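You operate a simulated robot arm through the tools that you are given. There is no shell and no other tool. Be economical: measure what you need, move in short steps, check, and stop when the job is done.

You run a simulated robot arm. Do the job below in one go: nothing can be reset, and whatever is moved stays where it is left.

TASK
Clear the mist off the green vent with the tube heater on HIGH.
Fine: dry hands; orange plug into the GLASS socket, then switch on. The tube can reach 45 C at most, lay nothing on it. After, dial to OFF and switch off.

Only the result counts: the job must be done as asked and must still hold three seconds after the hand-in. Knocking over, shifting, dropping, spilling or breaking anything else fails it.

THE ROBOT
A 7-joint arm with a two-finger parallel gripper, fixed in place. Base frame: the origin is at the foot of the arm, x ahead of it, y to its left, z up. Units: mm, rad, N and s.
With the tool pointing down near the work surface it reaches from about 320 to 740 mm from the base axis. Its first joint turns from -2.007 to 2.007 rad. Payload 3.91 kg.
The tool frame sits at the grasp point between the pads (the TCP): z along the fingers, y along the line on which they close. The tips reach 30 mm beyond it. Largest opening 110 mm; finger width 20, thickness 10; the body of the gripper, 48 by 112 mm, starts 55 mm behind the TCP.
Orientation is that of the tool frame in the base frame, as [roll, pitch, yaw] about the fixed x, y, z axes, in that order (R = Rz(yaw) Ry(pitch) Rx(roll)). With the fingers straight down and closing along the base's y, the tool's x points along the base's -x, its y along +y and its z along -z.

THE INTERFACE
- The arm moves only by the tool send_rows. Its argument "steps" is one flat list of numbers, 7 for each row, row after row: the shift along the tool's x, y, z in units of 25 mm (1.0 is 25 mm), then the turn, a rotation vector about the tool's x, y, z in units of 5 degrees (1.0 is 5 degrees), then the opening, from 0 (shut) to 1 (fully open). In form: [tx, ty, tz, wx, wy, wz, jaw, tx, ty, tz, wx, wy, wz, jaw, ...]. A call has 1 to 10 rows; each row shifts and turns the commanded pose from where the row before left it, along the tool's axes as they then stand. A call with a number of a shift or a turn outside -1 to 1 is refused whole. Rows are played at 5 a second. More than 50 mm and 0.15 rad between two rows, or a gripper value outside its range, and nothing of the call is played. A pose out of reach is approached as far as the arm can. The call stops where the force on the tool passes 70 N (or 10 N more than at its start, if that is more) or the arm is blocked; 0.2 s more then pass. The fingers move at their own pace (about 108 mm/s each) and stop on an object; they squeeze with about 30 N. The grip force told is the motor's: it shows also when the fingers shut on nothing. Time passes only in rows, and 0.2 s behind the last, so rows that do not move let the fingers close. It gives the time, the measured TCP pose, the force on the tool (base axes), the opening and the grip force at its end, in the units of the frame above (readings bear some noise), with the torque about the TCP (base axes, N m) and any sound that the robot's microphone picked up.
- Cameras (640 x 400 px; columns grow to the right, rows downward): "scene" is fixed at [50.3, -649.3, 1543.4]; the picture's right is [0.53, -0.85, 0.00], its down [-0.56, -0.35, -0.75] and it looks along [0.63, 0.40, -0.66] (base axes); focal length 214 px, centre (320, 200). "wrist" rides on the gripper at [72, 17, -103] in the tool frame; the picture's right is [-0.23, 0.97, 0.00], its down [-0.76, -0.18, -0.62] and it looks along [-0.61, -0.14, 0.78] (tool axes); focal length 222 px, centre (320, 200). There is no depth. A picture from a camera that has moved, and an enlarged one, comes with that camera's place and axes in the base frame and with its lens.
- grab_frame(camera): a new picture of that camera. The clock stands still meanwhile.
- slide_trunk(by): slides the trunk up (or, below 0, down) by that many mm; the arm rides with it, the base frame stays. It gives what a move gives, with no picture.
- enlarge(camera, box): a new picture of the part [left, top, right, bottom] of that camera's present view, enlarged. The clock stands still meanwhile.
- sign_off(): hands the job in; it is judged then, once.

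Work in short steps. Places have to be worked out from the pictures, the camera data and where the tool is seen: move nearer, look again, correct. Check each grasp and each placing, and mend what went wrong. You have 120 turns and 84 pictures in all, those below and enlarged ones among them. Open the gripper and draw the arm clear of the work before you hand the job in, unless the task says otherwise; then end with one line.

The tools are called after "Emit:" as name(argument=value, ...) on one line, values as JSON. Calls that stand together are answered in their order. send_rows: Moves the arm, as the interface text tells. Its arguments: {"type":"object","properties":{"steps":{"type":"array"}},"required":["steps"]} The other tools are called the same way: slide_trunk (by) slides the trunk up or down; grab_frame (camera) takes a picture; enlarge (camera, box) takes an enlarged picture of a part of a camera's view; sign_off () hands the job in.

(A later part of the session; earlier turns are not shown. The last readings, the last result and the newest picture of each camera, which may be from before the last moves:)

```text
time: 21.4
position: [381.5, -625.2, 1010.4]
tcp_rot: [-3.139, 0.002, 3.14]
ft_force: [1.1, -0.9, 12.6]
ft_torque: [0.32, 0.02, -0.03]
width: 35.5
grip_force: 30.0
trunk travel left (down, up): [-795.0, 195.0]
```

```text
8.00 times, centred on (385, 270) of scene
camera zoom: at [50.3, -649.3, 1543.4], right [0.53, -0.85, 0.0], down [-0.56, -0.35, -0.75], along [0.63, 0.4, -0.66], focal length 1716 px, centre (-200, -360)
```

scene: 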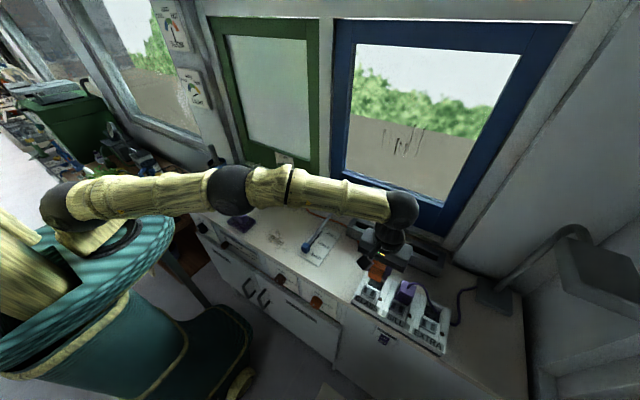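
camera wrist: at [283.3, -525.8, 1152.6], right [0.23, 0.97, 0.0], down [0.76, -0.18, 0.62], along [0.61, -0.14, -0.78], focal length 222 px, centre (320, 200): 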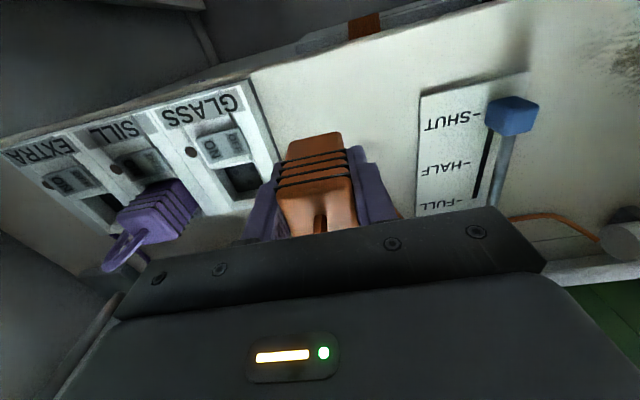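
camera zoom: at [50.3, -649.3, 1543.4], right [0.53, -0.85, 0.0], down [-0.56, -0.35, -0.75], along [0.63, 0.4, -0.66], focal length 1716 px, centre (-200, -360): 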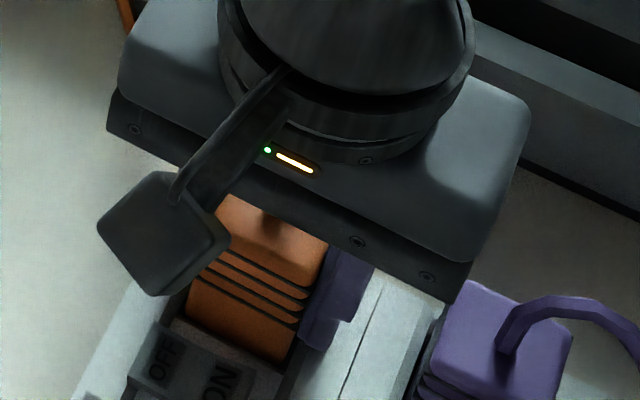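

The +y finger tip touches the rim and the plug is ~8 mm or more in the recess. I'll release by opening slightly so it can drop in.

Emit:
send_rows(steps=[0, 0, -0.05, 0, 0, 0, 0, 0, 0, 0, 0, 0, 0, 0.45, 0, 0, 0, 0, 0, 0, 0.45, 0, 0, 0, 0, 0, 0, 0.45])

Emit:
enlarge(camera="wrist", box=[220, 70, 420, 230])

Emit:
enlarge(camera="scene", box=[355, 245, 415, 295])

```text
time: 22.4
position: [382.6, -626.0, 1011.3]
tcp_rot: [-3.139, 0.002, 3.142]
ft_force: [4.6, -16.0, 21.7]
ft_torque: [0.1, 0.01, -0.05]
width: 41.9
grip_force: 0.1
trunk travel left (down, up): [-795.0, 195.0]
```

```text
2.50 times, centred on (320, 150) of wrist
camera zoom: at [308.8, -609.0, 1113.2], right [0.23, 0.97, 0.0], down [0.76, -0.18, 0.62], along [0.61, -0.14, -0.78], focal length 555 px, centre (320, 325)
```

zoom: 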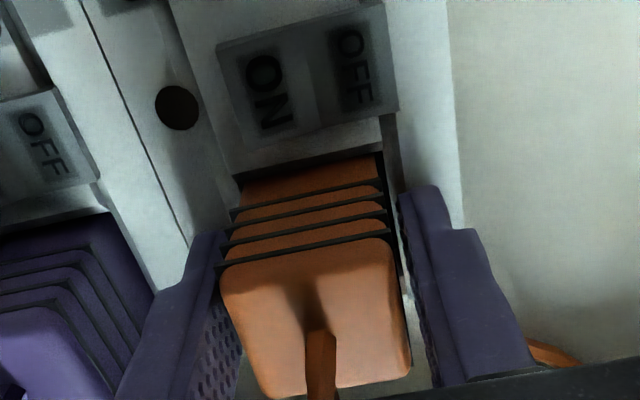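

```text
8.00 times, centred on (385, 270) of scene
camera zoom: at [50.3, -649.3, 1543.4], right [0.53, -0.85, 0.0], down [-0.56, -0.35, -0.75], along [0.63, 0.4, -0.66], focal length 1716 px, centre (-200, -360)
```

zoom: 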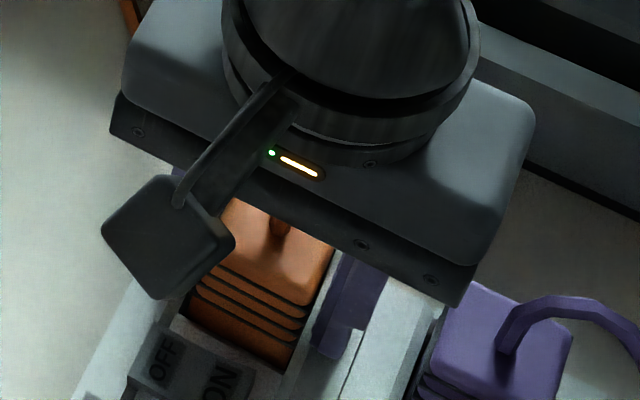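

The plug has dropped further, but the +y finger tip is pressing on the socket's inner side. I'll narrow slightly and rise.

Emit:
send_rows(steps=[0, 0, -0.1, 0, 0, 0, 0.36, 0, 0, -0.3, 0, 0, 0, 0.36, 0, 0, -0.4, 0, 0, 0, 0.4, 0, 0, -0.8, 0, 0, 0, 0.45, 0, 0, -0.8, 0, 0, 0, 0.45, 0, 0, -0.8, 0, 0, 0, 0.45])

Emit:
grab_frame(camera="wrist")

Emit:
enlarge(camera="scene", box=[355, 235, 425, 295])

```text
time: 23.8
position: [378.2, -622.0, 1088.9]
tcp_rot: [-3.141, 0.0, -3.141]
ft_force: [0.3, 0.0, 0.3]
ft_torque: [-0.01, -0.03, -0.02]
width: 49.5
grip_force: 0.0
out of reach, approached as far as the arm can: row 6
trunk travel left (down, up): [-795.0, 195.0]
```

```text
36 pictures are left
camera wrist: at [305.1, -605.8, 1191.9], right [0.23, 0.97, 0.0], down [0.76, -0.18, 0.62], along [0.61, -0.14, -0.78], focal length 222 px, centre (320, 200)
```

wrist: 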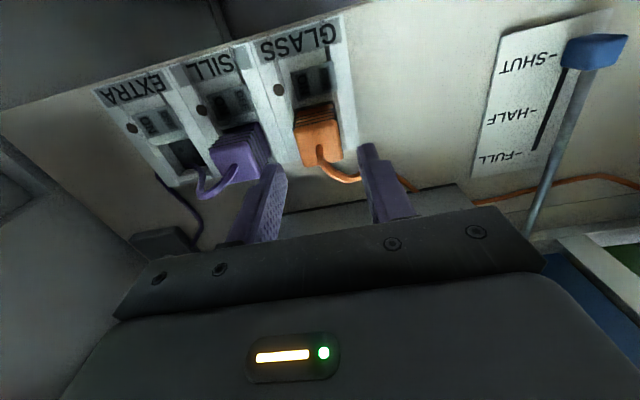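

```text
6.67 times, centred on (390, 265) of scene
camera zoom: at [50.3, -649.3, 1543.4], right [0.53, -0.85, 0.0], down [-0.56, -0.35, -0.75], along [0.63, 0.4, -0.66], focal length 1430 px, centre (-147, -233)
```

zoom: 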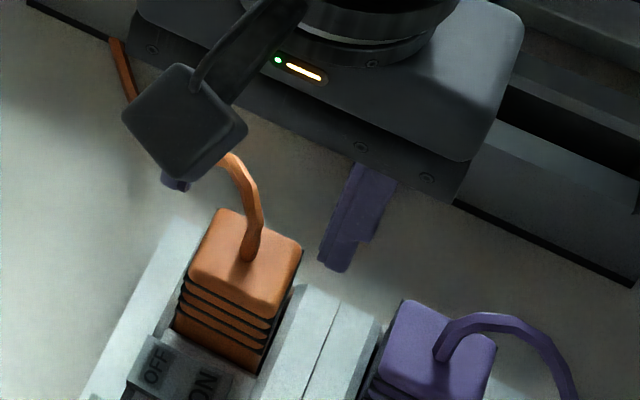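

The plug dropped into the recess, with its top at ≈1015. I'll press it home with the fingers slightly apart (straddling the cord), just in front of the cord.

Emit:
send_rows(steps=[0.08, -0.1, 0, 0, 0, 0, 0.13, 0, 0, 0.3, 0, 0, 0, 0.13, 0, 0, 0.4, 0, 0, 0, 0.13, 0, 0, 0.4, 0, 0, 0, 0.13])

Emit:
grab_frame(camera="wrist")

```text
time: 24.8
position: [377.6, -623.0, 1059.7]
tcp_rot: [3.14, 0.002, -3.139]
ft_force: [0.3, -0.3, 0.2]
ft_torque: [0.0, -0.02, -0.03]
width: 14.2
grip_force: 0.2
trunk travel left (down, up): [-795.0, 195.0]
```

```text
34 pictures are left
camera wrist: at [304.8, -606.6, 1163.5], right [0.23, 0.97, 0.0], down [0.76, -0.18, 0.62], along [0.61, -0.14, -0.78], focal length 222 px, centre (320, 200)
```

wrist: 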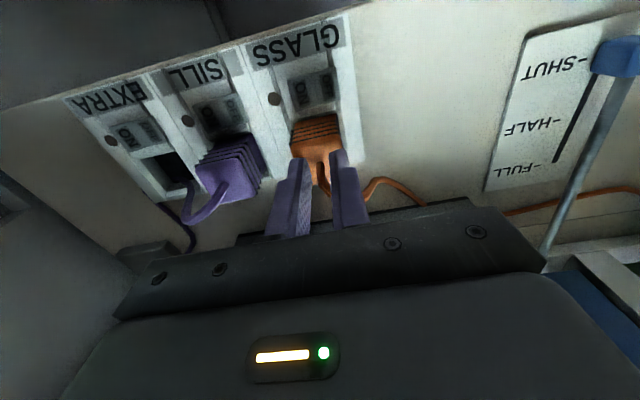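

The cord sits between the fingers. I'll press down in small steps.

Emit:
send_rows(steps=[0, 0, 0.2, 0, 0, 0, 0.13, 0, 0, 0.2, 0, 0, 0, 0.13, 0, 0, 0.1, 0, 0, 0, 0.13, 0, 0, 0.1, 0, 0, 0, 0.13])

```text
time: 25.8
position: [378.3, -621.7, 1052.1]
tcp_rot: [-3.133, 0.005, -3.141]
ft_force: [1.4, -3.4, 30.2]
ft_torque: [-0.12, -0.06, -0.01]
width: 15.2
grip_force: 0.6
trunk travel left (down, up): [-795.0, 195.0]
```

Contact occurs at top ≈1022, matching the seated purple plug's height (≈1022). I'll press a bit harder to make sure.

Emit:
send_rows(steps=[0, 0, 0.15, 0, 0, 0, 0.13, 0, 0, 0.15, 0, 0, 0, 0.13, 0, 0, 0, 0, 0, 0, 0.13])

```text
time: 26.6
position: [377.8, -622.0, 1049.7]
tcp_rot: [-3.124, 0.008, -3.138]
ft_force: [1.1, -2.7, 57.2]
ft_torque: [0.21, -0.02, 0.0]
width: 15.2
grip_force: 0.7
trunk travel left (down, up): [-795.0, 195.0]
```

57 N was reached with little motion. I'll rise and compare seating against the purple plug.

Emit:
send_rows(steps=[0, 0, -0.6, 0, 0, 0, 0.13, 0, 0, -0.6, 0, 0, 0, 0.13, 0.5, 0, -0.4, 0, 0, 0, 0.13, 1, 0, 0, 0, 0, 0, 0.13, 1, 0, 0, 0, 0, 0, 0.13, 1, 0, 0, 0, 0, 0, 0.13])

Emit:
grab_frame(camera="wrist")

Emit:
enlarge(camera="scene", box=[355, 245, 435, 315])

```text
time: 28.0
position: [304.7, -653.7, 1083.9]
tcp_rot: [3.14, 0.002, -3.14]
ft_force: [-0.3, 0.7, -0.2]
ft_torque: [-0.01, 0.01, -0.01]
width: 14.5
grip_force: 0.1
out of reach, approached as far as the arm can: row 4, 5, 6
trunk travel left (down, up): [-795.0, 195.0]
```

```text
33 pictures are left
camera wrist: at [231.0, -636.5, 1186.5], right [0.23, 0.97, 0.0], down [0.76, -0.18, 0.62], along [0.61, -0.14, -0.78], focal length 222 px, centre (320, 200)
```

wrist: 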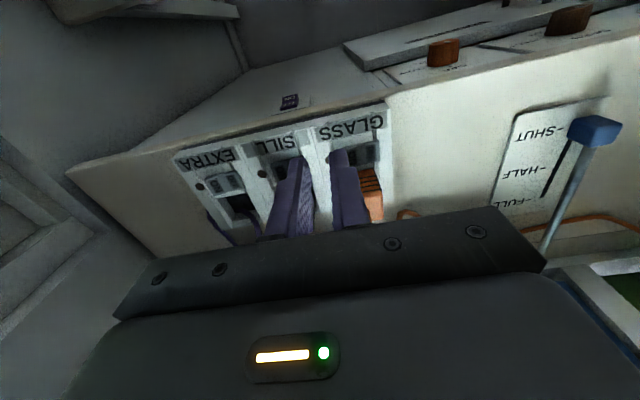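

```text
5.71 times, centred on (395, 280) of scene
camera zoom: at [50.3, -649.3, 1543.4], right [0.53, -0.85, 0.0], down [-0.56, -0.35, -0.75], along [0.63, 0.4, -0.66], focal length 1226 px, centre (-109, -257)
```

zoom: 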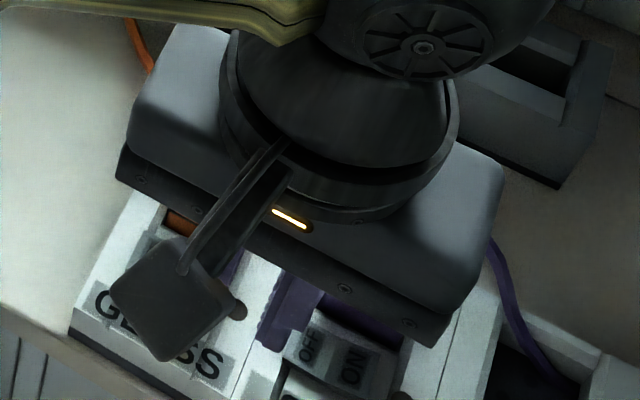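

The arm shifted sideways when a row was out of reach; nothing was touched. I'll move clear of the sockets to view the plug and rocker.

Emit:
send_rows(steps=[0.8, 0.8, 0, 0, 0, 0, 0, 0.8, 0.8, 0, 0, 0, 0, 0, 0.4, 0.4, 0, 0, 0, 0, 0])

Emit:
enlarge(camera="wrist", box=[160, 80, 400, 240])

Emit:
enlarge(camera="scene", box=[355, 245, 435, 315])

```text
time: 28.8
position: [273.3, -661.4, 1089.8]
tcp_rot: [3.139, -0.003, 3.14]
ft_force: [-0.4, 0.6, 0.6]
ft_torque: [0.05, 0.0, -0.01]
width: 0.0
grip_force: 30.2
out of reach, approached as far as the arm can: row 1, 2, 3
trunk travel left (down, up): [-795.0, 195.0]
```

```text
2.50 times, centred on (280, 160) of wrist
camera zoom: at [200.2, -646.4, 1192.5], right [0.23, 0.97, 0.0], down [0.76, -0.18, 0.62], along [0.61, -0.14, -0.78], focal length 555 px, centre (420, 300)
```

zoom: 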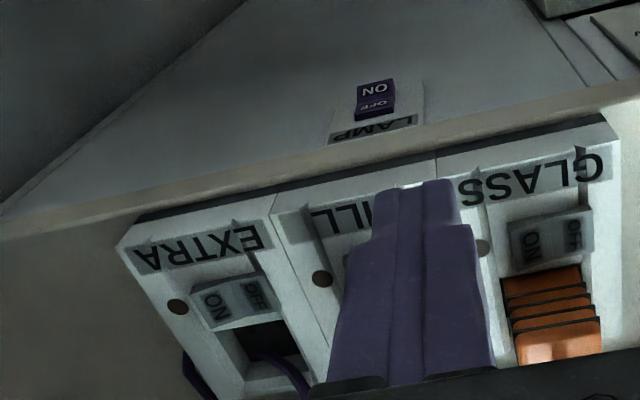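

```text
5.71 times, centred on (395, 280) of scene
camera zoom: at [50.3, -649.3, 1543.4], right [0.53, -0.85, 0.0], down [-0.56, -0.35, -0.75], along [0.63, 0.4, -0.66], focal length 1226 px, centre (-109, -257)
```

zoom: 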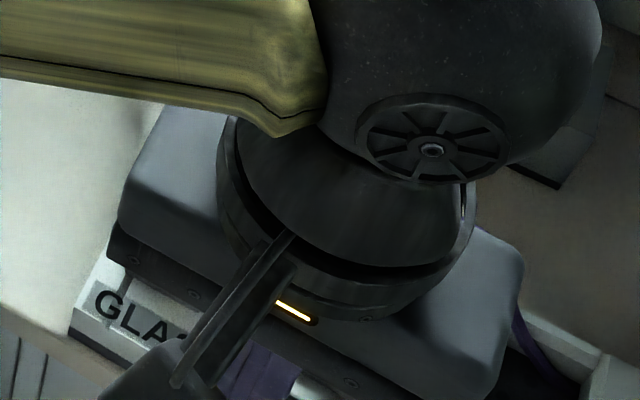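

The arm seems caught at a kinematic limit here. I'll try a small pure +y move and see the response.

Emit:
send_rows(steps=[0, 0.6, 0, 0, 0, 0, 0, 0, 0.6, 0, 0, 0, 0, 0])

```text
time: 29.4
position: [278.4, -660.3, 1090.6]
tcp_rot: [3.14, 0.0, 3.14]
ft_force: [-0.2, -0.2, -0.3]
ft_torque: [-0.03, 0.03, 0.0]
width: 0.1
grip_force: 29.8
out of reach, approached as far as the arm can: row 1, 2
trunk travel left (down, up): [-795.0, 195.0]
```

Motion is only tangential, a joint limit with the low trunk. I'll raise the trunk back by 130 mm (tool rises freely) and then retreat.

Emit:
slide_trunk(by=130)

Emit:
send_rows(steps=[0, 0.6, 0, 0, 0, 0, 0, 0, 0.6, 0, 0, 0, 0, 0, 0, 0.6, 0, 0, 0, 0, 0])

```text
time: 31.0
position: [277.9, -659.9, 1219.3]
tcp_rot: [3.14, 0.0, 3.141]
ft_force: [0.8, 0.2, -0.2]
ft_torque: [-0.01, 0.01, -0.04]
width: 0.3
grip_force: 30.0
trunk travel left (down, up): [-925.0, 65.0]
```

```text
time: 31.8
position: [290.4, -655.8, 1224.7]
tcp_rot: [3.137, -0.003, -3.141]
ft_force: [0.4, -0.2, 0.9]
ft_torque: [-0.01, 0.02, 0.02]
width: 0.0
grip_force: 30.3
out of reach, approached as far as the arm can: row 1, 2, 3
trunk travel left (down, up): [-925.0, 65.0]
```

Still the same relative limit, probably a stretched-elbow singularity. I'll try moving down plus inward to unbend it.

Emit:
send_rows(steps=[0, 0, 1, 0, 0, 0, 0, 0, 0, 1, 0, 0, 0, 0, 0, 0, 1, 0, 0, 0, 0])

Emit:
send_rows(steps=[0.4, 0.8, 0, 0, 0, 0, 0, 0.4, 0.8, 0, 0, 0, 0, 0])

Emit:
grab_frame(camera="scene")

```text
time: 32.6
position: [291.4, -661.4, 1151.1]
tcp_rot: [3.14, -0.001, -3.141]
ft_force: [-0.2, -0.5, -0.5]
ft_torque: [0.06, 0.01, 0.01]
width: 0.0
grip_force: 29.4
out of reach, approached as far as the arm can: row 2
trunk travel left (down, up): [-925.0, 65.0]
```

```text
time: 33.2
position: [289.5, -663.3, 1151.4]
tcp_rot: [3.139, -0.001, -3.141]
ft_force: [0.3, -0.1, 0.0]
ft_torque: [0.01, 0.02, 0.0]
width: 0.2
grip_force: 29.9
out of reach, approached as far as the arm can: row 1, 2
trunk travel left (down, up): [-925.0, 65.0]
```

```text
29 pictures are left
```

scene: 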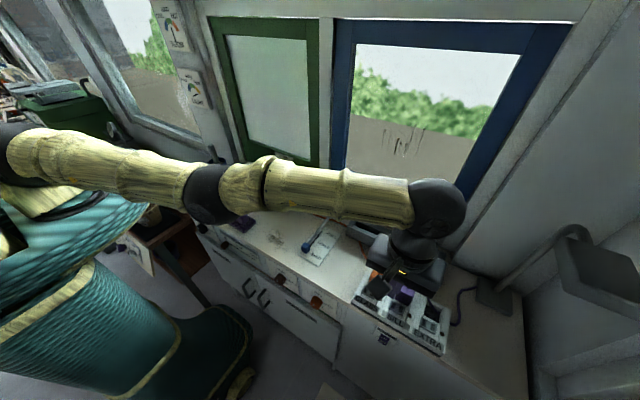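

Looks like a wrist-joint limit from going to -x at this azimuth. I'll retrace to (375,-620), where moves worked, then retreat in +y.

Emit:
send_rows(steps=[-0.85, 0.4, 0, 0, 0, 0, 0, -0.85, 0.4, 0, 0, 0, 0, 0, -0.85, 0.45, 0, 0, 0, 0, 0, -0.85, 0.45, 0, 0, 0, 0, 0, 0, 0.8, 0, 0, 0, 0, 0, 0, 0.8, 0, 0, 0, 0, 0])

```text
time: 34.6
position: [385.6, -620.4, 1150.6]
tcp_rot: [3.141, -0.002, -3.141]
ft_force: [0.7, -0.1, 0.8]
ft_torque: [0.0, -0.01, 0.03]
width: 0.1
grip_force: 30.6
out of reach, approached as far as the arm can: row 1, 3, 5, 6
trunk travel left (down, up): [-925.0, 65.0]
```

Inward motion is still refused. I'll test whether a tool yaw frees it.

Emit:
send_rows(steps=[0, 0, 0, 0, 0, 1, 0, 0, 0, 0, 0, 0, 1, 0, 0, 0, 0, 0, 0, 1, 0, 0, 0.5, 0, 0, 0, 0, 0])

```text
time: 35.6
position: [394.2, -616.0, 1153.6]
tcp_rot: [3.139, -0.002, 2.88]
ft_force: [1.0, -0.4, -0.4]
ft_torque: [0.0, 0.04, 0.06]
width: 0.0
grip_force: 29.8
out of reach, approached as far as the arm can: row 4
trunk travel left (down, up): [-925.0, 65.0]
```

Yaw moves work but inward doesn't. I'll probe other directions: up with inward, then tilts.

Emit:
send_rows(steps=[0, 0, -1, 0, 0, 0, 0, 0, 0, -1, 0, 0, 0, 0, 0, 0, -1, 0, 0, 0, 0, 0.5, 0.86, 0, 0, 0, 0, 0, 0.5, 0.86, 0, 0, 0, 0, 0])

Emit:
send_rows(steps=[0, 0, 0, 1, 0, 0, 0, 0, 0, 0, 1, 0, 0, 0, 0, 0, 0, 1, 0, 0, 0, 0, 0.8, 0, 0, 0, 0, 0])

```text
time: 36.8
position: [399.2, -604.9, 1237.3]
tcp_rot: [3.14, -0.001, 2.882]
ft_force: [0.1, -0.5, 0.8]
ft_torque: [-0.03, -0.02, 0.0]
width: 0.0
grip_force: 30.2
out of reach, approached as far as the arm can: row 3, 4, 5
trunk travel left (down, up): [-925.0, 65.0]
```

```text
time: 37.8
position: [431.9, -629.4, 1236.8]
tcp_rot: [-2.881, -0.004, 2.88]
ft_force: [-0.5, 0.2, 0.0]
ft_torque: [-0.02, 0.02, 0.01]
width: 0.1
grip_force: 30.4
out of reach, approached as far as the arm can: row 1, 2, 3, 4
trunk travel left (down, up): [-925.0, 65.0]
```

The data fit a fully stretched elbow on its outer sphere (TCP level ≈1133 rel. trunk), so radial moves are singular. I'll untilt while moving the tool inward and downward, so the arm bends.

Emit:
send_rows(steps=[0.51, 0.45, 0.8, -1, 0, 0, 0, 0.51, 0.4, 0.85, -1, 0, 0, 0, 0.51, 0.35, 0.9, -1, 0, 0, 0, 0, 0, 0.8, 0, 0, 0, 0])

```text
time: 38.8
position: [405.3, -610.6, 1148.1]
tcp_rot: [3.139, -0.001, 2.881]
ft_force: [0.7, -0.6, -0.2]
ft_torque: [0.0, 0.03, 0.02]
width: 0.0
grip_force: 29.9
out of reach, approached as far as the arm can: row 1, 3
trunk travel left (down, up): [-925.0, 65.0]
```

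Still on the boundary. I'll try a vertical chord: mostly upward with a slight inward slope, which cuts inside the sphere without being radial.

Emit:
send_rows(steps=[0.12, 0.12, -1, 0, 0, 0, 0, 0.12, 0.12, -1, 0, 0, 0, 0, 0.14, 0.14, -1, 0, 0, 0, 0, 0.2, 0.2, -1, 0, 0, 0, 0, 0.3, 0.3, -1, 0, 0, 0, 0, 0.4, 0.4, -0.5, 0, 0, 0, 0, 0.4, 0.4, 0, 0, 0, 0, 0])

```text
time: 40.4
position: [396.1, -593.7, 1292.6]
tcp_rot: [3.14, -0.003, 2.88]
ft_force: [-0.4, -0.5, -0.4]
ft_torque: [-0.05, 0.0, -0.02]
width: 0.0
grip_force: 30.2
out of reach, approached as far as the arm can: row 1, 3, 5, 6, 7
trunk travel left (down, up): [-925.0, 65.0]
```

Perhaps inward rows need too large an elbow jump near full stretch. I'll try very small inward steps that grow.

Emit:
send_rows(steps=[0.012, 0.012, 0, 0, 0, 0, 0, 0.014, 0.014, 0, 0, 0, 0, 0, 0.02, 0.02, 0, 0, 0, 0, 0, 0.03, 0.03, 0, 0, 0, 0, 0, 0.04, 0.04, 0, 0, 0, 0, 0, 0.05, 0.05, 0, 0, 0, 0, 0, 0.06, 0.06, 0, 0, 0, 0, 0, 0.08, 0.08, 0, 0, 0, 0, 0, 0.1, 0.1, 0, 0, 0, 0, 0, 0.12, 0.12, 0, 0, 0, 0, 0])

```text
time: 42.6
position: [396.8, -594.1, 1295.1]
tcp_rot: [3.141, -0.001, 2.879]
ft_force: [0.8, 0.6, 0.2]
ft_torque: [0.02, 0.02, -0.02]
width: 0.2
grip_force: 30.8
out of reach, approached as far as the arm can: row 4, 6, 8, 9, 10
trunk travel left (down, up): [-925.0, 65.0]
```

I'll look at the arm's present shape to decide how the elbow must bend.

Emit:
grab_frame(camera="scene")

```text
28 pictures are left
```

scene: 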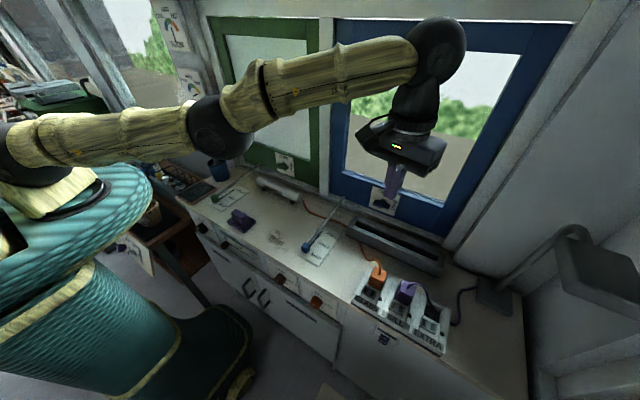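

The forearm is bent upward relative to the upper arm: the elbow has gone to its wrong side and sits on that limit. I'll stretch outward through straight, then move down so the forearm bends downward again.

Emit:
send_rows(steps=[-0.2, -0.2, 0, 0, 0, 0, 0, -0.3, -0.3, 0, 0, 0, 0, 0, -0.3, -0.3, 0, 0, 0, 0, 0])

Emit:
send_rows(steps=[0, 0, 1, 0, 0, 0, 0, 0, 0, 1, 0, 0, 0, 0, 0, 0, 1, 0, 0, 0, 0, 0, 0, 1, 0, 0, 0, 0])

```text
time: 43.4
position: [397.7, -595.1, 1294.3]
tcp_rot: [3.141, 0.0, 2.88]
ft_force: [-1.0, 0.0, -0.5]
ft_torque: [0.0, 0.0, 0.0]
width: 0.1
grip_force: 29.7
out of reach, approached as far as the arm can: row 1, 2, 3
trunk travel left (down, up): [-925.0, 65.0]
```

```text
time: 44.4
position: [405.2, -606.4, 1194.9]
tcp_rot: [3.139, -0.003, 2.879]
ft_force: [0.4, 0.2, -0.7]
ft_torque: [-0.01, -0.01, -0.01]
width: 0.2
grip_force: 29.9
out of reach, approached as far as the arm can: row 1, 2, 3
trunk travel left (down, up): [-925.0, 65.0]
```

I'll try tiny outward steps to reach true full stretch, then small downward steps.

Emit:
send_rows(steps=[-0.03, -0.03, 0, 0, 0, 0, 0, -0.03, -0.03, 0, 0, 0, 0, 0, -0.03, -0.03, 0, 0, 0, 0, 0, -0.03, -0.03, 0, 0, 0, 0, 0, -0.03, -0.03, 0, 0, 0, 0, 0])

Emit:
send_rows(steps=[0, 0, 0.3, 0, 0, 0, 0, 0, 0, 0.3, 0, 0, 0, 0, 0, 0, 0.3, 0, 0, 0, 0, 0, 0, 0.3, 0, 0, 0, 0, 0, 0, 0.3, 0, 0, 0, 0])

```text
time: 45.6
position: [405.7, -609.5, 1195.3]
tcp_rot: [3.141, 0.001, 2.881]
ft_force: [0.5, 0.2, 0.8]
ft_torque: [0.02, 0.0, -0.03]
width: 0.0
grip_force: 29.9
trunk travel left (down, up): [-925.0, 65.0]
```

```text
time: 46.8
position: [404.0, -610.9, 1157.0]
tcp_rot: [3.139, -0.001, 2.88]
ft_force: [0.2, 0.3, -0.2]
ft_torque: [-0.03, 0.02, 0.01]
width: 0.0
grip_force: 30.2
trunk travel left (down, up): [-925.0, 65.0]
```

Accepted without failures. Now small inward steps, growing.

Emit:
send_rows(steps=[0.03, 0.03, 0, 0, 0, 0, 0, 0.03, 0.03, 0, 0, 0, 0, 0, 0.05, 0.05, 0, 0, 0, 0, 0, 0.08, 0.08, 0, 0, 0, 0, 0, 0.1, 0.1, 0, 0, 0, 0, 0, 0.15, 0.15, 0, 0, 0, 0, 0])

```text
time: 48.2
position: [404.9, -609.8, 1156.5]
tcp_rot: [3.139, -0.001, 2.88]
ft_force: [-0.6, 0.7, -0.9]
ft_torque: [0.0, 0.01, 0.01]
width: 0.0
grip_force: 29.8
out of reach, approached as far as the arm can: row 3, 4, 5, 6
trunk travel left (down, up): [-925.0, 65.0]
```

I'll continue outward in 1 mm steps to find the true maximum.

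Emit:
send_rows(steps=[-0.03, -0.03, 0, 0, 0, 0, 0, -0.03, -0.03, 0, 0, 0, 0, 0, -0.03, -0.03, 0, 0, 0, 0, 0, -0.03, -0.03, 0, 0, 0, 0, 0, -0.03, -0.03, 0, 0, 0, 0, 0, -0.03, -0.03, 0, 0, 0, 0, 0, -0.03, -0.03, 0, 0, 0, 0, 0, -0.03, -0.03, 0, 0, 0, 0, 0])

```text
time: 50.0
position: [406.3, -612.0, 1156.9]
tcp_rot: [3.141, -0.002, 2.88]
ft_force: [0.3, 0.0, 0.5]
ft_torque: [-0.01, 0.01, -0.02]
width: 0.1
grip_force: 29.8
out of reach, approached as far as the arm can: row 6
trunk travel left (down, up): [-925.0, 65.0]
```

Row 6 marks the true stretch limit (~5 mm beyond the stuck radius). I'll go 3 mm outward (just short of it), then step down with slight inward slope to bend the elbow the right way.

Emit:
send_rows(steps=[-0.03, -0.03, 0, 0, 0, 0, 0, -0.03, -0.03, 0, 0, 0, 0, 0, -0.025, -0.025, 0, 0, 0, 0, 0, 0.02, 0.02, 0.7, 0, 0, 0, 0, 0.03, 0.03, 0.7, 0, 0, 0, 0, 0.05, 0.05, 0.7, 0, 0, 0, 0])

Emit:
send_rows(steps=[0.06, 0.06, 0, 0, 0, 0, 0, 0.08, 0.08, 0, 0, 0, 0, 0, 0.1, 0.1, 0, 0, 0, 0, 0])

```text
time: 51.4
position: [404.2, -612.1, 1103.4]
tcp_rot: [-3.141, -0.001, 2.882]
ft_force: [-0.3, -0.6, -0.5]
ft_torque: [0.02, 0.02, 0.01]
width: 0.3
grip_force: 30.1
out of reach, approached as far as the arm can: row 1
trunk travel left (down, up): [-925.0, 65.0]
```

```text
time: 52.2
position: [399.9, -606.1, 1104.0]
tcp_rot: [3.141, 0.0, 2.879]
ft_force: [0.0, -0.4, 0.7]
ft_torque: [-0.01, -0.03, -0.02]
width: 0.0
grip_force: 30.0
trunk travel left (down, up): [-925.0, 65.0]
```

Freed: inward moves are accepted now. I'll retreat inward further toward (350,-520).

Emit:
send_rows(steps=[0.2, 0.2, 0, 0, 0, 0, 0, 0.4, 0.4, 0, 0, 0, 0, 0, 0.6, 0.6, 0, 0, 0, 0, 0, 0.6, 0.6, 0, 0, 0, 0, 0, 0.6, 0.6, -0.3, 0, 0, 0, 0])

```text
time: 53.4
position: [356.8, -528.9, 1112.6]
tcp_rot: [-3.14, 0.0, 2.881]
ft_force: [-0.7, -0.7, 0.2]
ft_torque: [0.0, 0.01, 0.01]
width: 0.0
grip_force: 30.3
trunk travel left (down, up): [-925.0, 65.0]
```

I'll restore yaw, tilt the fingers 15° outward (tips to -y, for extra reach), raise a bit, and lower the trunk 100 mm.

Emit:
send_rows(steps=[0, 0, -0.8, 0, 0, -1, 0, 0, 0, -0.8, 0, 0, -1, 0, 0, 0, -0.8, 0, 0, -1, 0, 0, 0, 0, 1, 0, 0, 0, 0, 0, 0, 1, 0, 0, 0, 0, 0, 0, 1, 0, 0, 0])

Emit:
slide_trunk(by=-100)

Emit:
grab_frame(camera="wrist")

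Emit:
enlarge(camera="scene", box=[345, 245, 445, 345])

```text
time: 54.8
position: [359.1, -529.6, 1171.6]
tcp_rot: [-2.876, 0.0, -3.14]
ft_force: [-0.5, 0.2, -0.7]
ft_torque: [-0.04, 0.03, -0.03]
width: 0.0
grip_force: 30.2
trunk travel left (down, up): [-925.0, 65.0]
```

```text
time: 56.1
position: [358.4, -530.2, 1071.7]
tcp_rot: [-2.879, -0.001, -3.14]
ft_force: [-0.2, 0.2, 0.2]
ft_torque: [-0.04, 0.01, -0.04]
width: 0.0
grip_force: 29.9
trunk travel left (down, up): [-825.0, 165.0]
```

```text
27 pictures are left
camera wrist: at [285.0, -487.8, 1166.5], right [0.23, 0.94, -0.25], down [0.76, -0.01, 0.65], along [0.61, -0.34, -0.72], focal length 222 px, centre (320, 200)
```

wrist: 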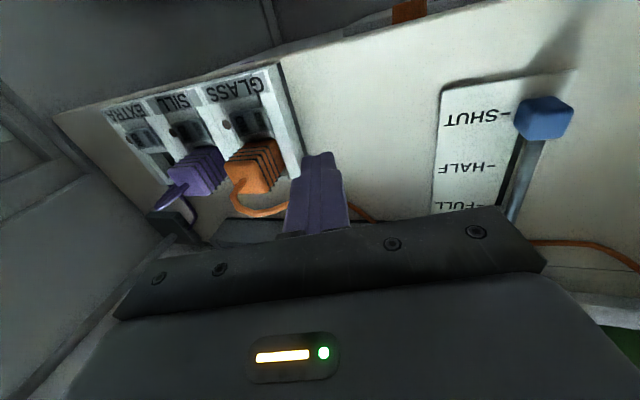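

```text
4.00 times, centred on (395, 295) of scene
camera zoom: at [50.3, -649.3, 1543.4], right [0.53, -0.85, 0.0], down [-0.56, -0.35, -0.75], along [0.63, 0.4, -0.66], focal length 858 px, centre (20, -180)
```

zoom: 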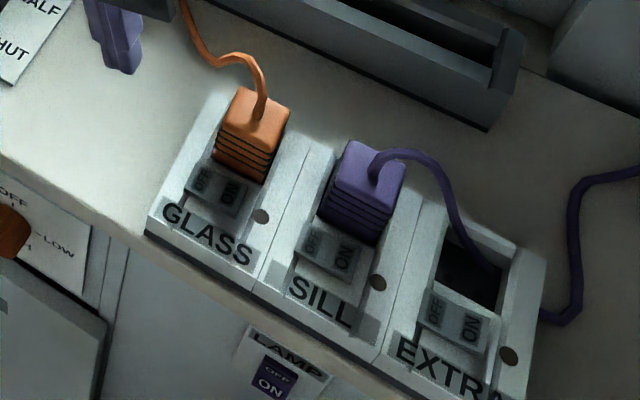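

The plug is seated like its purple neighbour. The rocker's ON half is at ≈(343,-628,~986). I'll untilt and move above it at TCP z≈1055.

Emit:
send_rows(steps=[0, 0, 0, -1, 0, 0, 0, 0, 0, 0, -1, 0, 0, 0, 0, 0, 0, -1, 0, 0, 0, 0.1, -0.8, 0, 0, 0, 0, 0, 0.1, -0.8, 0, 0, 0, 0, 0, 0.1, -0.8, 0, 0, 0, 0, 0, 0.1, -0.8, 0, 0, 0, 0, 0, 0.2, -0.8, 0.6, 0, 0, 0, 0])

Emit:
enlarge(camera="wrist", box=[240, 50, 400, 210])

```text
time: 57.9
position: [343.9, -631.1, 1055.8]
tcp_rot: [3.141, 0.001, -3.141]
ft_force: [-0.1, 0.3, -1.2]
ft_torque: [0.0, 0.01, 0.0]
width: 0.0
grip_force: 29.6
trunk travel left (down, up): [-825.0, 165.0]
```

```text
2.50 times, centred on (320, 130) of wrist
camera zoom: at [271.2, -615.2, 1159.4], right [0.23, 0.97, 0.0], down [0.76, -0.18, 0.62], along [0.61, -0.14, -0.78], focal length 555 px, centre (320, 375)
```

zoom: 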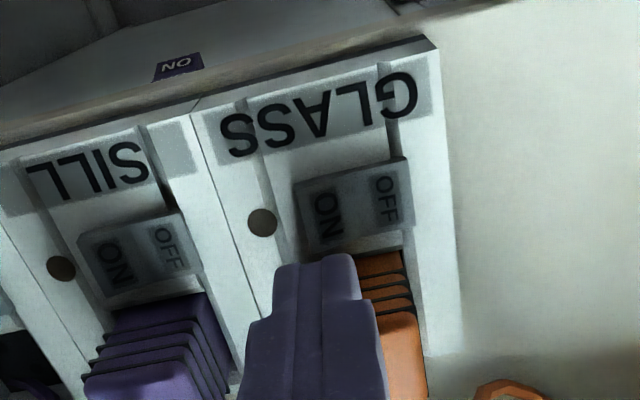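

Target confirmed: rocker spans y -638..-602 and x 333..355. I'll descend onto the ON half slowly.

Emit:
send_rows(steps=[0, 0, 0.6, 0, 0, 0, 0, 0, 0, 0.5, 0, 0, 0, 0, 0, 0, 0.2, 0, 0, 0, 0, 0, 0, 0.15, 0, 0, 0, 0])

```text
time: 58.9
position: [343.1, -631.6, 1019.0]
tcp_rot: [-3.141, -0.002, 3.141]
ft_force: [0.8, 0.9, 0.0]
ft_torque: [0.0, -0.02, 0.0]
width: 0.0
grip_force: 30.1
trunk travel left (down, up): [-825.0, 165.0]
```

Emit:
send_rows(steps=[0, 0, 0.1, 0, 0, 0, 0, 0, 0, 0.1, 0, 0, 0, 0, 0, 0, 0.1, 0, 0, 0, 0])

```text
time: 59.7
position: [342.3, -632.0, 1015.4]
tcp_rot: [-3.136, 0.001, 3.141]
ft_force: [1.8, -6.3, 18.4]
ft_torque: [-0.02, -0.01, -0.01]
width: 0.0
grip_force: 30.1
trunk travel left (down, up): [-825.0, 165.0]
```

Contact at 18 N with no click yet. I'll press a little more.

Emit:
send_rows(steps=[0, 0, 0.1, 0, 0, 0, 0, 0, 0, 0.1, 0, 0, 0, 0, 0, 0, 0, 0, 0, 0, 0])

Emit:
enlarge(camera="scene", box=[350, 255, 420, 315])

Emit:
enlarge(camera="wrist", box=[240, 50, 400, 210])

```text
time: 60.5
position: [342.4, -631.5, 1016.5]
tcp_rot: [-3.128, 0.006, -3.14]
ft_force: [2.9, -11.9, 44.2]
ft_torque: [0.02, 0.03, 0.01]
width: 0.2
grip_force: 30.5
trunk travel left (down, up): [-825.0, 165.0]
```

```text
6.67 times, centred on (385, 285) of scene
camera zoom: at [50.3, -649.3, 1543.4], right [0.53, -0.85, 0.0], down [-0.56, -0.35, -0.75], along [0.63, 0.4, -0.66], focal length 1430 px, centre (-113, -367)
```

zoom: 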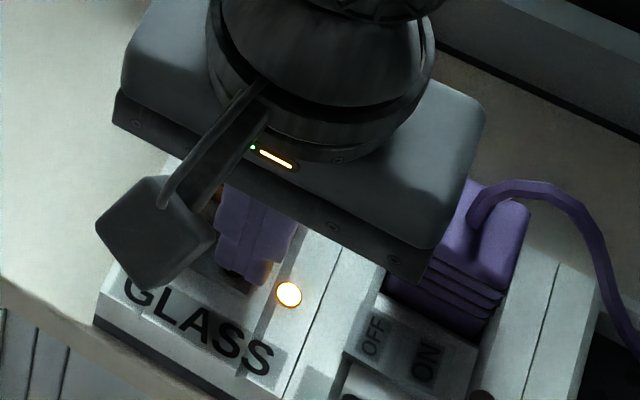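

```text
2.50 times, centred on (320, 130) of wrist
camera zoom: at [269.3, -613.0, 1118.6], right [0.23, 0.97, -0.01], down [0.76, -0.17, 0.63], along [0.61, -0.15, -0.78], focal length 555 px, centre (320, 375)
```

zoom: 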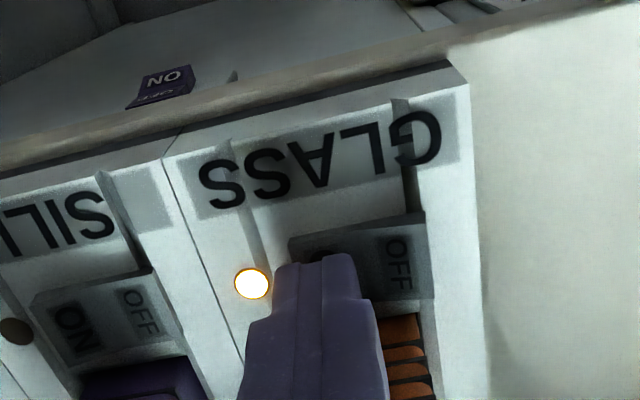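

GLASS neon is lit, so the socket is on. Now I rise and retreat (+y first) toward (232,-480), in front of the counter.

Emit:
send_rows(steps=[0, 0, -0.6, 0, 0, 0, 0, 0, 0, -0.9, 0, 0, 0, 0, 0, 0.6, -0.9, 0, 0, 0, 0, 0, 0.9, 0, 0, 0, 0, 0, 0.3, 0.9, 0, 0, 0, 0, 0, 0.8, 0.9, 0, 0, 0, 0, 0, 0.9, 0.9, 0, 0, 0, 0, 0, 0.9, 0.9, -0.5, 0, 0, 0, 0, 0.9, 0.9, -0.5, 0, 0, 0, 0, 0.8, 0.3, -0.5, 0, 0, 0, 0])

```text
time: 62.7
position: [226.9, -471.3, 1103.7]
tcp_rot: [3.142, 0.001, -3.14]
ft_force: [0.2, -0.1, -0.3]
ft_torque: [-0.01, -0.03, 0.03]
width: 0.0
grip_force: 29.8
trunk travel left (down, up): [-825.0, 165.0]
```

Clear. I'll rotate the tool to point along +x (18 rows of -5° about tool y).

Emit:
send_rows(steps=[0, 0, 0, 0, -1, 0, 0, 0, 0, 0, 0, -1, 0, 0, 0, 0, 0, 0, -1, 0, 0, 0, 0, 0, 0, -1, 0, 0, 0, 0, 0, 0, -1, 0, 0, 0, 0, 0, 0, -1, 0, 0, 0, 0, 0, 0, -1, 0, 0, 0, 0, 0, 0, -1, 0, 0, 0, 0, 0, 0, -1, 0, 0])

```text
time: 64.7
position: [228.8, -473.2, 1104.2]
tcp_rot: [3.141, 0.788, -3.141]
ft_force: [-0.4, -0.3, 0.0]
ft_torque: [0.0, 0.02, 0.02]
width: 0.0
grip_force: 30.2
trunk travel left (down, up): [-825.0, 165.0]
```

Emit:
send_rows(steps=[0, 0, 0, 0, -1, 0, 0.45, 0, 0, 0, 0, -1, 0, 0.45, 0, 0, 0, 0, -1, 0, 0.45, 0, 0, 0, 0, -1, 0, 0.45, 0, 0, 0, 0, -1, 0, 0.45, 0, 0, 0, 0, -1, 0, 0.45, 0, 0, 0, 0, -1, 0, 0.45, 0, 0, 0, 0, -1, 0, 0.45, 0, 0, 0, 0, -1, 0, 0.45])

Emit:
grab_frame(camera="scene")

```text
time: 66.7
position: [227.9, -473.1, 1104.4]
tcp_rot: [1.222, 1.569, 1.221]
ft_force: [-0.2, 0.8, -0.5]
ft_torque: [0.0, 0.02, -0.02]
width: 49.7
grip_force: 0.0
trunk travel left (down, up): [-825.0, 165.0]
```

```text
22 pictures are left
```

scene: 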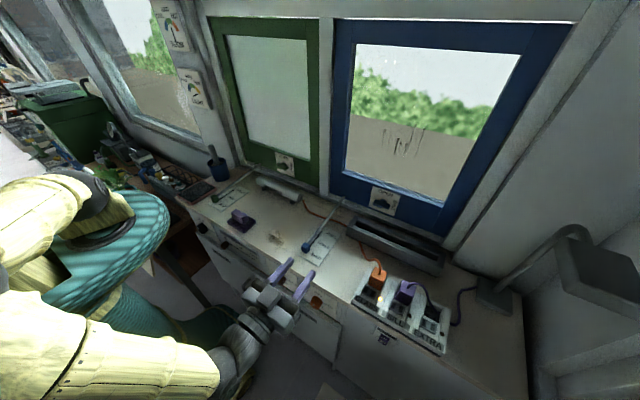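

The pose is clean. I'll lower the trunk by 280 mm to bring the tool to the dial's height, then look.

Emit:
slide_trunk(by=-280)

Emit:
grab_frame(camera="wrist")

Emit:
enlarge(camera="scene", box=[260, 240, 360, 330])

```text
time: 69.5
position: [226.8, -472.9, 825.2]
tcp_rot: [2.238, 1.569, 2.238]
ft_force: [0.0, 0.7, -0.1]
ft_torque: [0.0, 0.0, 0.0]
width: 49.4
grip_force: 0.0
trunk travel left (down, up): [-545.0, 445.0]
```

```text
21 pictures are left
camera wrist: at [123.4, -456.2, 752.5], right [0.0, 0.97, 0.23], down [-0.62, -0.18, 0.76], along [0.78, -0.14, 0.61], focal length 222 px, centre (320, 200)
```

wrist: 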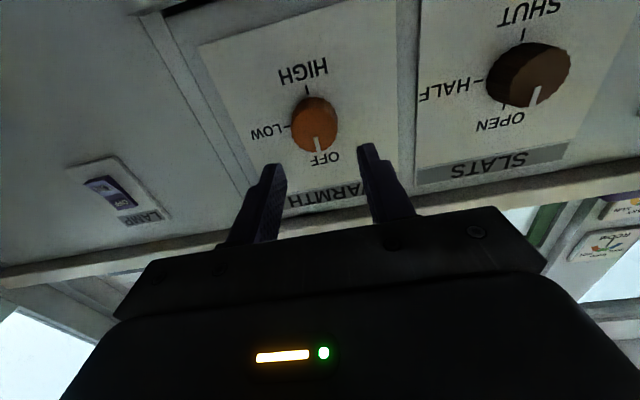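

```text
4.44 times, centred on (310, 285) of scene
camera zoom: at [50.3, -649.3, 1543.4], right [0.53, -0.85, 0.0], down [-0.56, -0.35, -0.75], along [0.63, 0.4, -0.66], focal length 953 px, centre (364, -178)
```

zoom: 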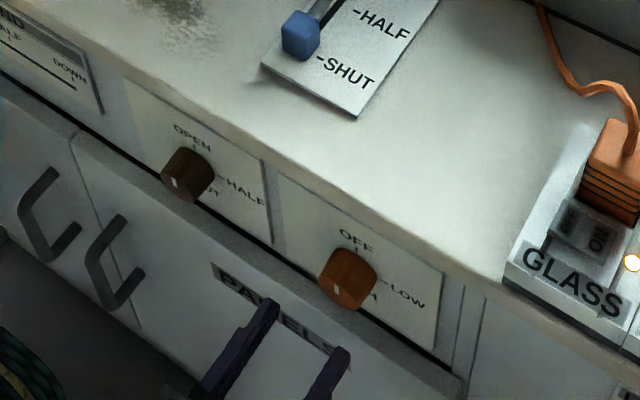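

From below the dial clearly reads OFF, with HIGH at the bottom; its axis is at y≈-474.5, z≈815. I'll centre on it and pre-rotate the tool by -90° about its axis, then turn +180° in one grip.

Emit:
send_rows(steps=[0.4, -0.06, 0, 0, 0, 0, 0.45, 0, 0, 0, 0, 0, -1, 0.45, 0, 0, 0, 0, 0, -1, 0.45, 0, 0, 0, 0, 0, -1, 0.45, 0, 0, 0, 0, 0, -1, 0.45, 0, 0, 0, 0, 0, -1, 0.45, 0, 0, 0, 0, 0, -1, 0.45, 0, 0, 0, 0, 0, -1, 0.45, 0, 0, 0, 0, 0, -1, 0.45, 0, 0, 0, 0, 0, -1, 0.45])

Emit:
send_rows(steps=[0, 0, 0, 0, 0, -1, 0.45, 0, 0, 0, 0, 0, -1, 0.45, 0, 0, 0, 0, 0, -1, 0.45, 0, 0, 0, 0, 0, -1, 0.45, 0, 0, 0, 0, 0, -1, 0.45, 0, 0, 0, 0, 0, -1, 0.45, 0, 0, 0, 0, 0, -1, 0.45, 0, 0, 0, 0, 0, -1, 0.45, 0, 0, 0, 0, 0, -1, 0.45])

Emit:
grab_frame(camera="wrist")

```text
time: 71.2
position: [232.5, -560.5, 836.2]
tcp_rot: [-1.573, 1.054, -1.553]
ft_force: [-8.1, 38.1, 14.6]
ft_torque: [2.3, 2.46, -5.21]
width: 49.6
grip_force: 0.1
out of reach, approached as far as the arm can: row 4, 5, 6, 7, 8
trunk travel left (down, up): [-545.0, 445.0]
stopped in row 8: the force on the tool passed its limit (the readings are from after the stop); the commanded pose is now the measured one
```

```text
time: 71.5
position: [233.4, -558.3, 833.5]
tcp_rot: [-1.574, 1.051, -1.544]
ft_force: [-7.3, 38.5, 16.9]
ft_torque: [2.15, 2.68, -5.21]
width: 49.4
grip_force: 0.1
out of reach, approached as far as the arm can: row 1
trunk travel left (down, up): [-545.0, 445.0]
stopped in row 1: the force on the tool passed its limit (the readings are from after the stop); the commanded pose is now the measured one
```

```text
19 pictures are left
camera wrist: at [129.5, -583.7, 762.8], right [-0.03, 0.96, -0.29], down [-0.63, 0.21, 0.75], along [0.78, 0.2, 0.6], focal length 222 px, centre (320, 200)
```

wrist: 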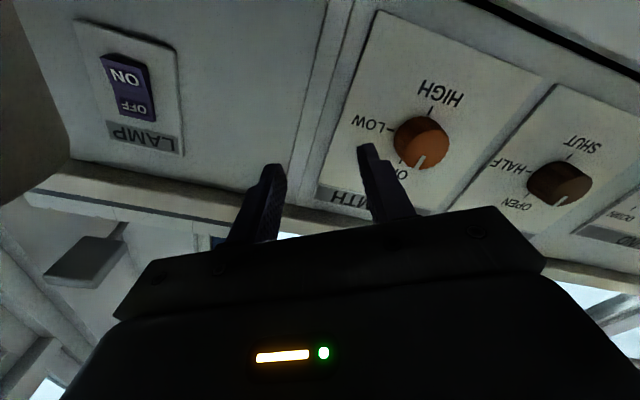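

The wrist has a joint limit in that direction, and the approach swung sideways into something. I'll look before backing off.

Emit:
grab_frame(camera="scene")

```text
18 pictures are left
```

scene: 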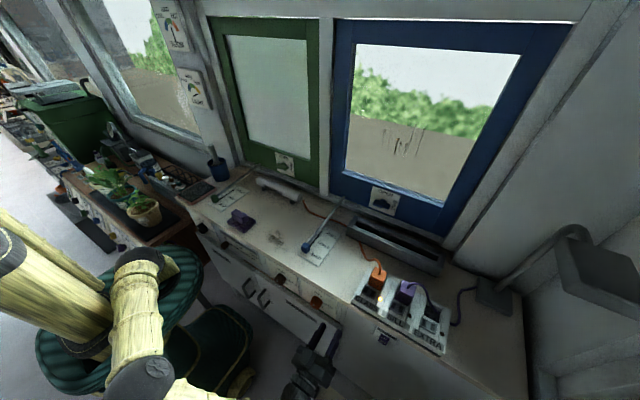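

Something at the -y side (a shelf edge near the wrist, I judge) is touched. I'll back straight off in +y and untwist.

Emit:
send_rows(steps=[-0.25, 0.43, 0, 0, 0, 0, 0.45, -0.4, 0.69, 0, 0, 0, 0, 0.45])

```text
time: 72.2
position: [234.6, -557.3, 835.9]
tcp_rot: [-1.581, 1.053, -1.553]
ft_force: [0.5, 0.1, 0.1]
ft_torque: [0.01, -0.03, 0.03]
width: 49.4
grip_force: 0.0
out of reach, approached as far as the arm can: row 1, 2
trunk travel left (down, up): [-545.0, 445.0]
```

Force is relieved. Next I untwist away from the limit.

Emit:
send_rows(steps=[0, 0, 0, 0, 0, 1, 0.45, 0, 0, 0, 0, 0, 1, 0.45, 0, 0, 0, 0, 0, 1, 0.45])

```text
time: 73.0
position: [234.7, -557.8, 834.5]
tcp_rot: [-1.583, 1.315, -1.56]
ft_force: [0.4, 0.3, -1.0]
ft_torque: [0.01, 0.03, -0.03]
width: 49.3
grip_force: 0.0
trunk travel left (down, up): [-545.0, 445.0]
```

Good. I'll finish untwisting and move +y.

Emit:
send_rows(steps=[0, 0, 0, 0, 0, 1, 0.45, 0, 0, 0, 0, 0, 1, 0.45, 0, 0, 0, 0, 0, 1, 0.45, 0, 0.6, 0, 0, 0, 0, 0.45, 0, 0.6, 0, 0, 0, 0, 0.45])

```text
time: 74.2
position: [235.7, -526.3, 834.5]
tcp_rot: [2.047, 1.566, 2.071]
ft_force: [0.1, -0.3, -1.0]
ft_torque: [-0.02, -0.03, -0.01]
width: 49.4
grip_force: 0.0
trunk travel left (down, up): [-545.0, 445.0]
```

Restored. Positive twist should have ample range. I'll centre on the knob axis (y -474.5, z 815), then view.

Emit:
send_rows(steps=[0.26, 0.69, 0, 0, 0, 0, 0.45, 0.26, 0.69, 0, 0, 0, 0, 0.45, 0.26, 0.69, 0, 0, 0, 0, 0.45, 0, 0, 0.4, 0, 0, 0, 0.45, 0, 0, 0.2, 0, 0, 0, 0.45])

Emit:
grab_frame(camera="wrist")

```text
time: 75.3
position: [249.3, -475.2, 814.3]
tcp_rot: [2.353, 1.566, 2.377]
ft_force: [-0.3, 0.0, 0.0]
ft_torque: [0.02, -0.02, 0.02]
width: 49.5
grip_force: 0.0
trunk travel left (down, up): [-545.0, 445.0]
```

```text
17 pictures are left
camera wrist: at [144.1, -460.5, 743.0], right [-0.02, 0.97, 0.23], down [-0.62, -0.19, 0.76], along [0.79, -0.13, 0.6], focal length 222 px, centre (320, 200)
```

wrist: 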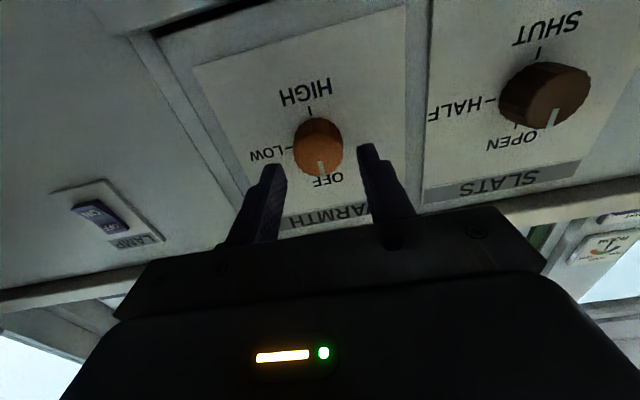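

Aligned within ~2 mm. I'll advance 30 mm so the pads straddle the knob.

Emit:
send_rows(steps=[0.02, 0.03, 0.4, 0, 0, 0, 0.45, 0, 0, 0.4, 0, 0, 0, 0.45, 0, 0, 0.3, 0, 0, 0, 0.45, 0, 0, 0.15, 0, 0, 0, 0.45])

Emit:
grab_frame(camera="wrist")

```text
time: 76.3
position: [279.6, -473.4, 815.3]
tcp_rot: [2.168, 1.564, 2.192]
ft_force: [-0.4, -0.8, -0.5]
ft_torque: [-0.02, 0.0, 0.0]
width: 49.7
grip_force: 0.1
trunk travel left (down, up): [-545.0, 445.0]
```

```text
16 pictures are left
camera wrist: at [174.0, -459.3, 742.2], right [-0.02, 0.97, 0.23], down [-0.62, -0.2, 0.76], along [0.79, -0.13, 0.6], focal length 222 px, centre (320, 200)
```

wrist: 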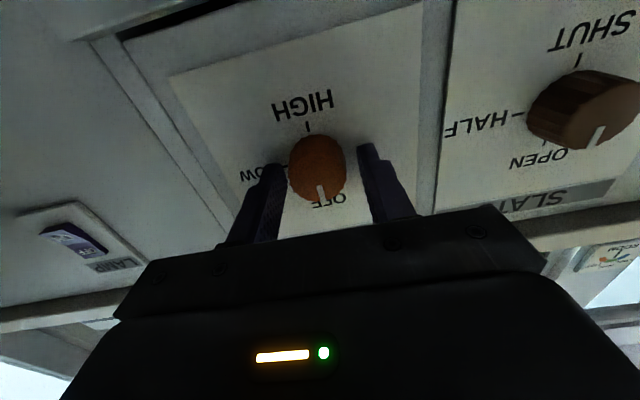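

The knob is centred between the pads. I'll advance 4 mm and close.

Emit:
send_rows(steps=[0, -0.03, 0.15, 0, 0, 0, 0.45, 0, 0, 0, 0, 0, 0, 0.2, 0, 0, 0, 0, 0, 0, 0, 0, 0, 0, 0, 0, 0, 0, 0, 0, 0, 0, 0, 0, 0])

```text
time: 77.5
position: [281.8, -475.5, 814.0]
tcp_rot: [2.192, 1.566, 2.214]
ft_force: [1.6, -11.5, 4.3]
ft_torque: [0.02, 0.31, -0.45]
width: 37.3
grip_force: 45.1
trunk travel left (down, up): [-545.0, 445.0]
```

Gripped at 37 mm. I'll ease 1 mm toward -y and turn the first 40° as a test.

Emit:
send_rows(steps=[0, -0.04, 0, 0, 0, 0, 0, 0, 0, 0, 0, 0, 1, 0, 0, 0, 0, 0, 0, 1, 0, 0, 0, 0, 0, 0, 1, 0, 0, 0, 0, 0, 0, 1, 0, 0, 0, 0, 0, 0, 1, 0, 0, 0, 0, 0, 0, 1, 0, 0, 0, 0, 0, 0, 1, 0, 0, 0, 0, 0, 0, 1, 0])

Emit:
grab_frame(camera="wrist")

```text
time: 79.5
position: [283.0, -474.6, 815.2]
tcp_rot: [1.573, 0.868, 1.596]
ft_force: [6.5, -17.3, 16.7]
ft_torque: [-0.01, -0.84, -0.62]
width: 36.9
grip_force: 44.9
trunk travel left (down, up): [-545.0, 445.0]
```

```text
15 pictures are left
camera wrist: at [176.9, -418.1, 770.2], right [-0.01, 0.6, 0.8], down [-0.61, -0.64, 0.47], along [0.79, -0.48, 0.37], focal length 222 px, centre (320, 200)
```

wrist: 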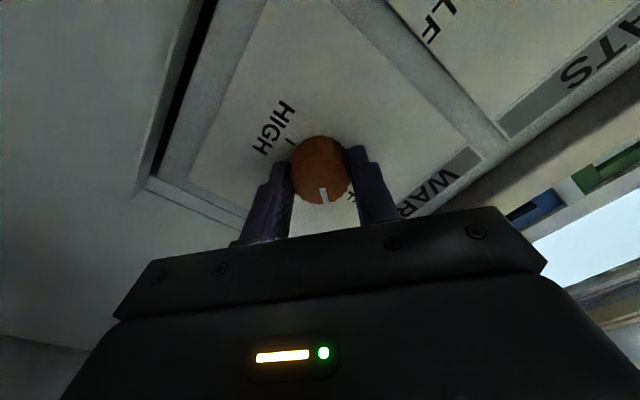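

The stripe turns with the gripper. I'll continue another 50° to the LOW region, with a ~1 mm centring correction.

Emit:
send_rows(steps=[-0.05, 0, 0, 0, 0, 1, 0, 0, 0, 0, 0, 0, 1, 0, 0, 0, 0, 0, 0, 1, 0, 0, 0, 0, 0, 0, 1, 0, 0, 0, 0, 0, 0, 1, 0, 0, 0, 0, 0, 0, 1, 0, 0, 0, 0, 0, 0, 1, 0, 0, 0, 0, 0, 0, 1, 0, 0, 0, 0, 0, 0, 1, 0, 0, 0, 0, 0, 0, 1, 0])

```text
time: 81.8
position: [281.9, -474.9, 815.9]
tcp_rot: [1.572, -0.006, 1.594]
ft_force: [-8.6, 2.7, 2.2]
ft_torque: [0.02, -0.56, 0.3]
width: 37.3
grip_force: 45.5
trunk travel left (down, up): [-545.0, 445.0]
```

Now at +90° with low forces. I'll continue another 50°.

Emit:
send_rows(steps=[0, 0, 0, 0, 0, 1, 0, 0, 0, 0, 0, 0, 1, 0, 0, 0, 0, 0, 0, 1, 0, 0, 0, 0, 0, 0, 1, 0, 0, 0, 0, 0, 0, 1, 0, 0, 0, 0, 0, 0, 1, 0, 0, 0, 0, 0, 0, 1, 0, 0, 0, 0, 0, 0, 1, 0, 0, 0, 0, 0, 0, 1, 0, 0, 0, 0, 0, 0, 1, 0])

```text
time: 84.0
position: [281.1, -474.5, 815.7]
tcp_rot: [1.573, -0.878, 1.594]
ft_force: [-1.4, -5.9, 11.8]
ft_torque: [-0.01, -1.09, 0.22]
width: 37.2
grip_force: 45.3
trunk travel left (down, up): [-545.0, 445.0]
```

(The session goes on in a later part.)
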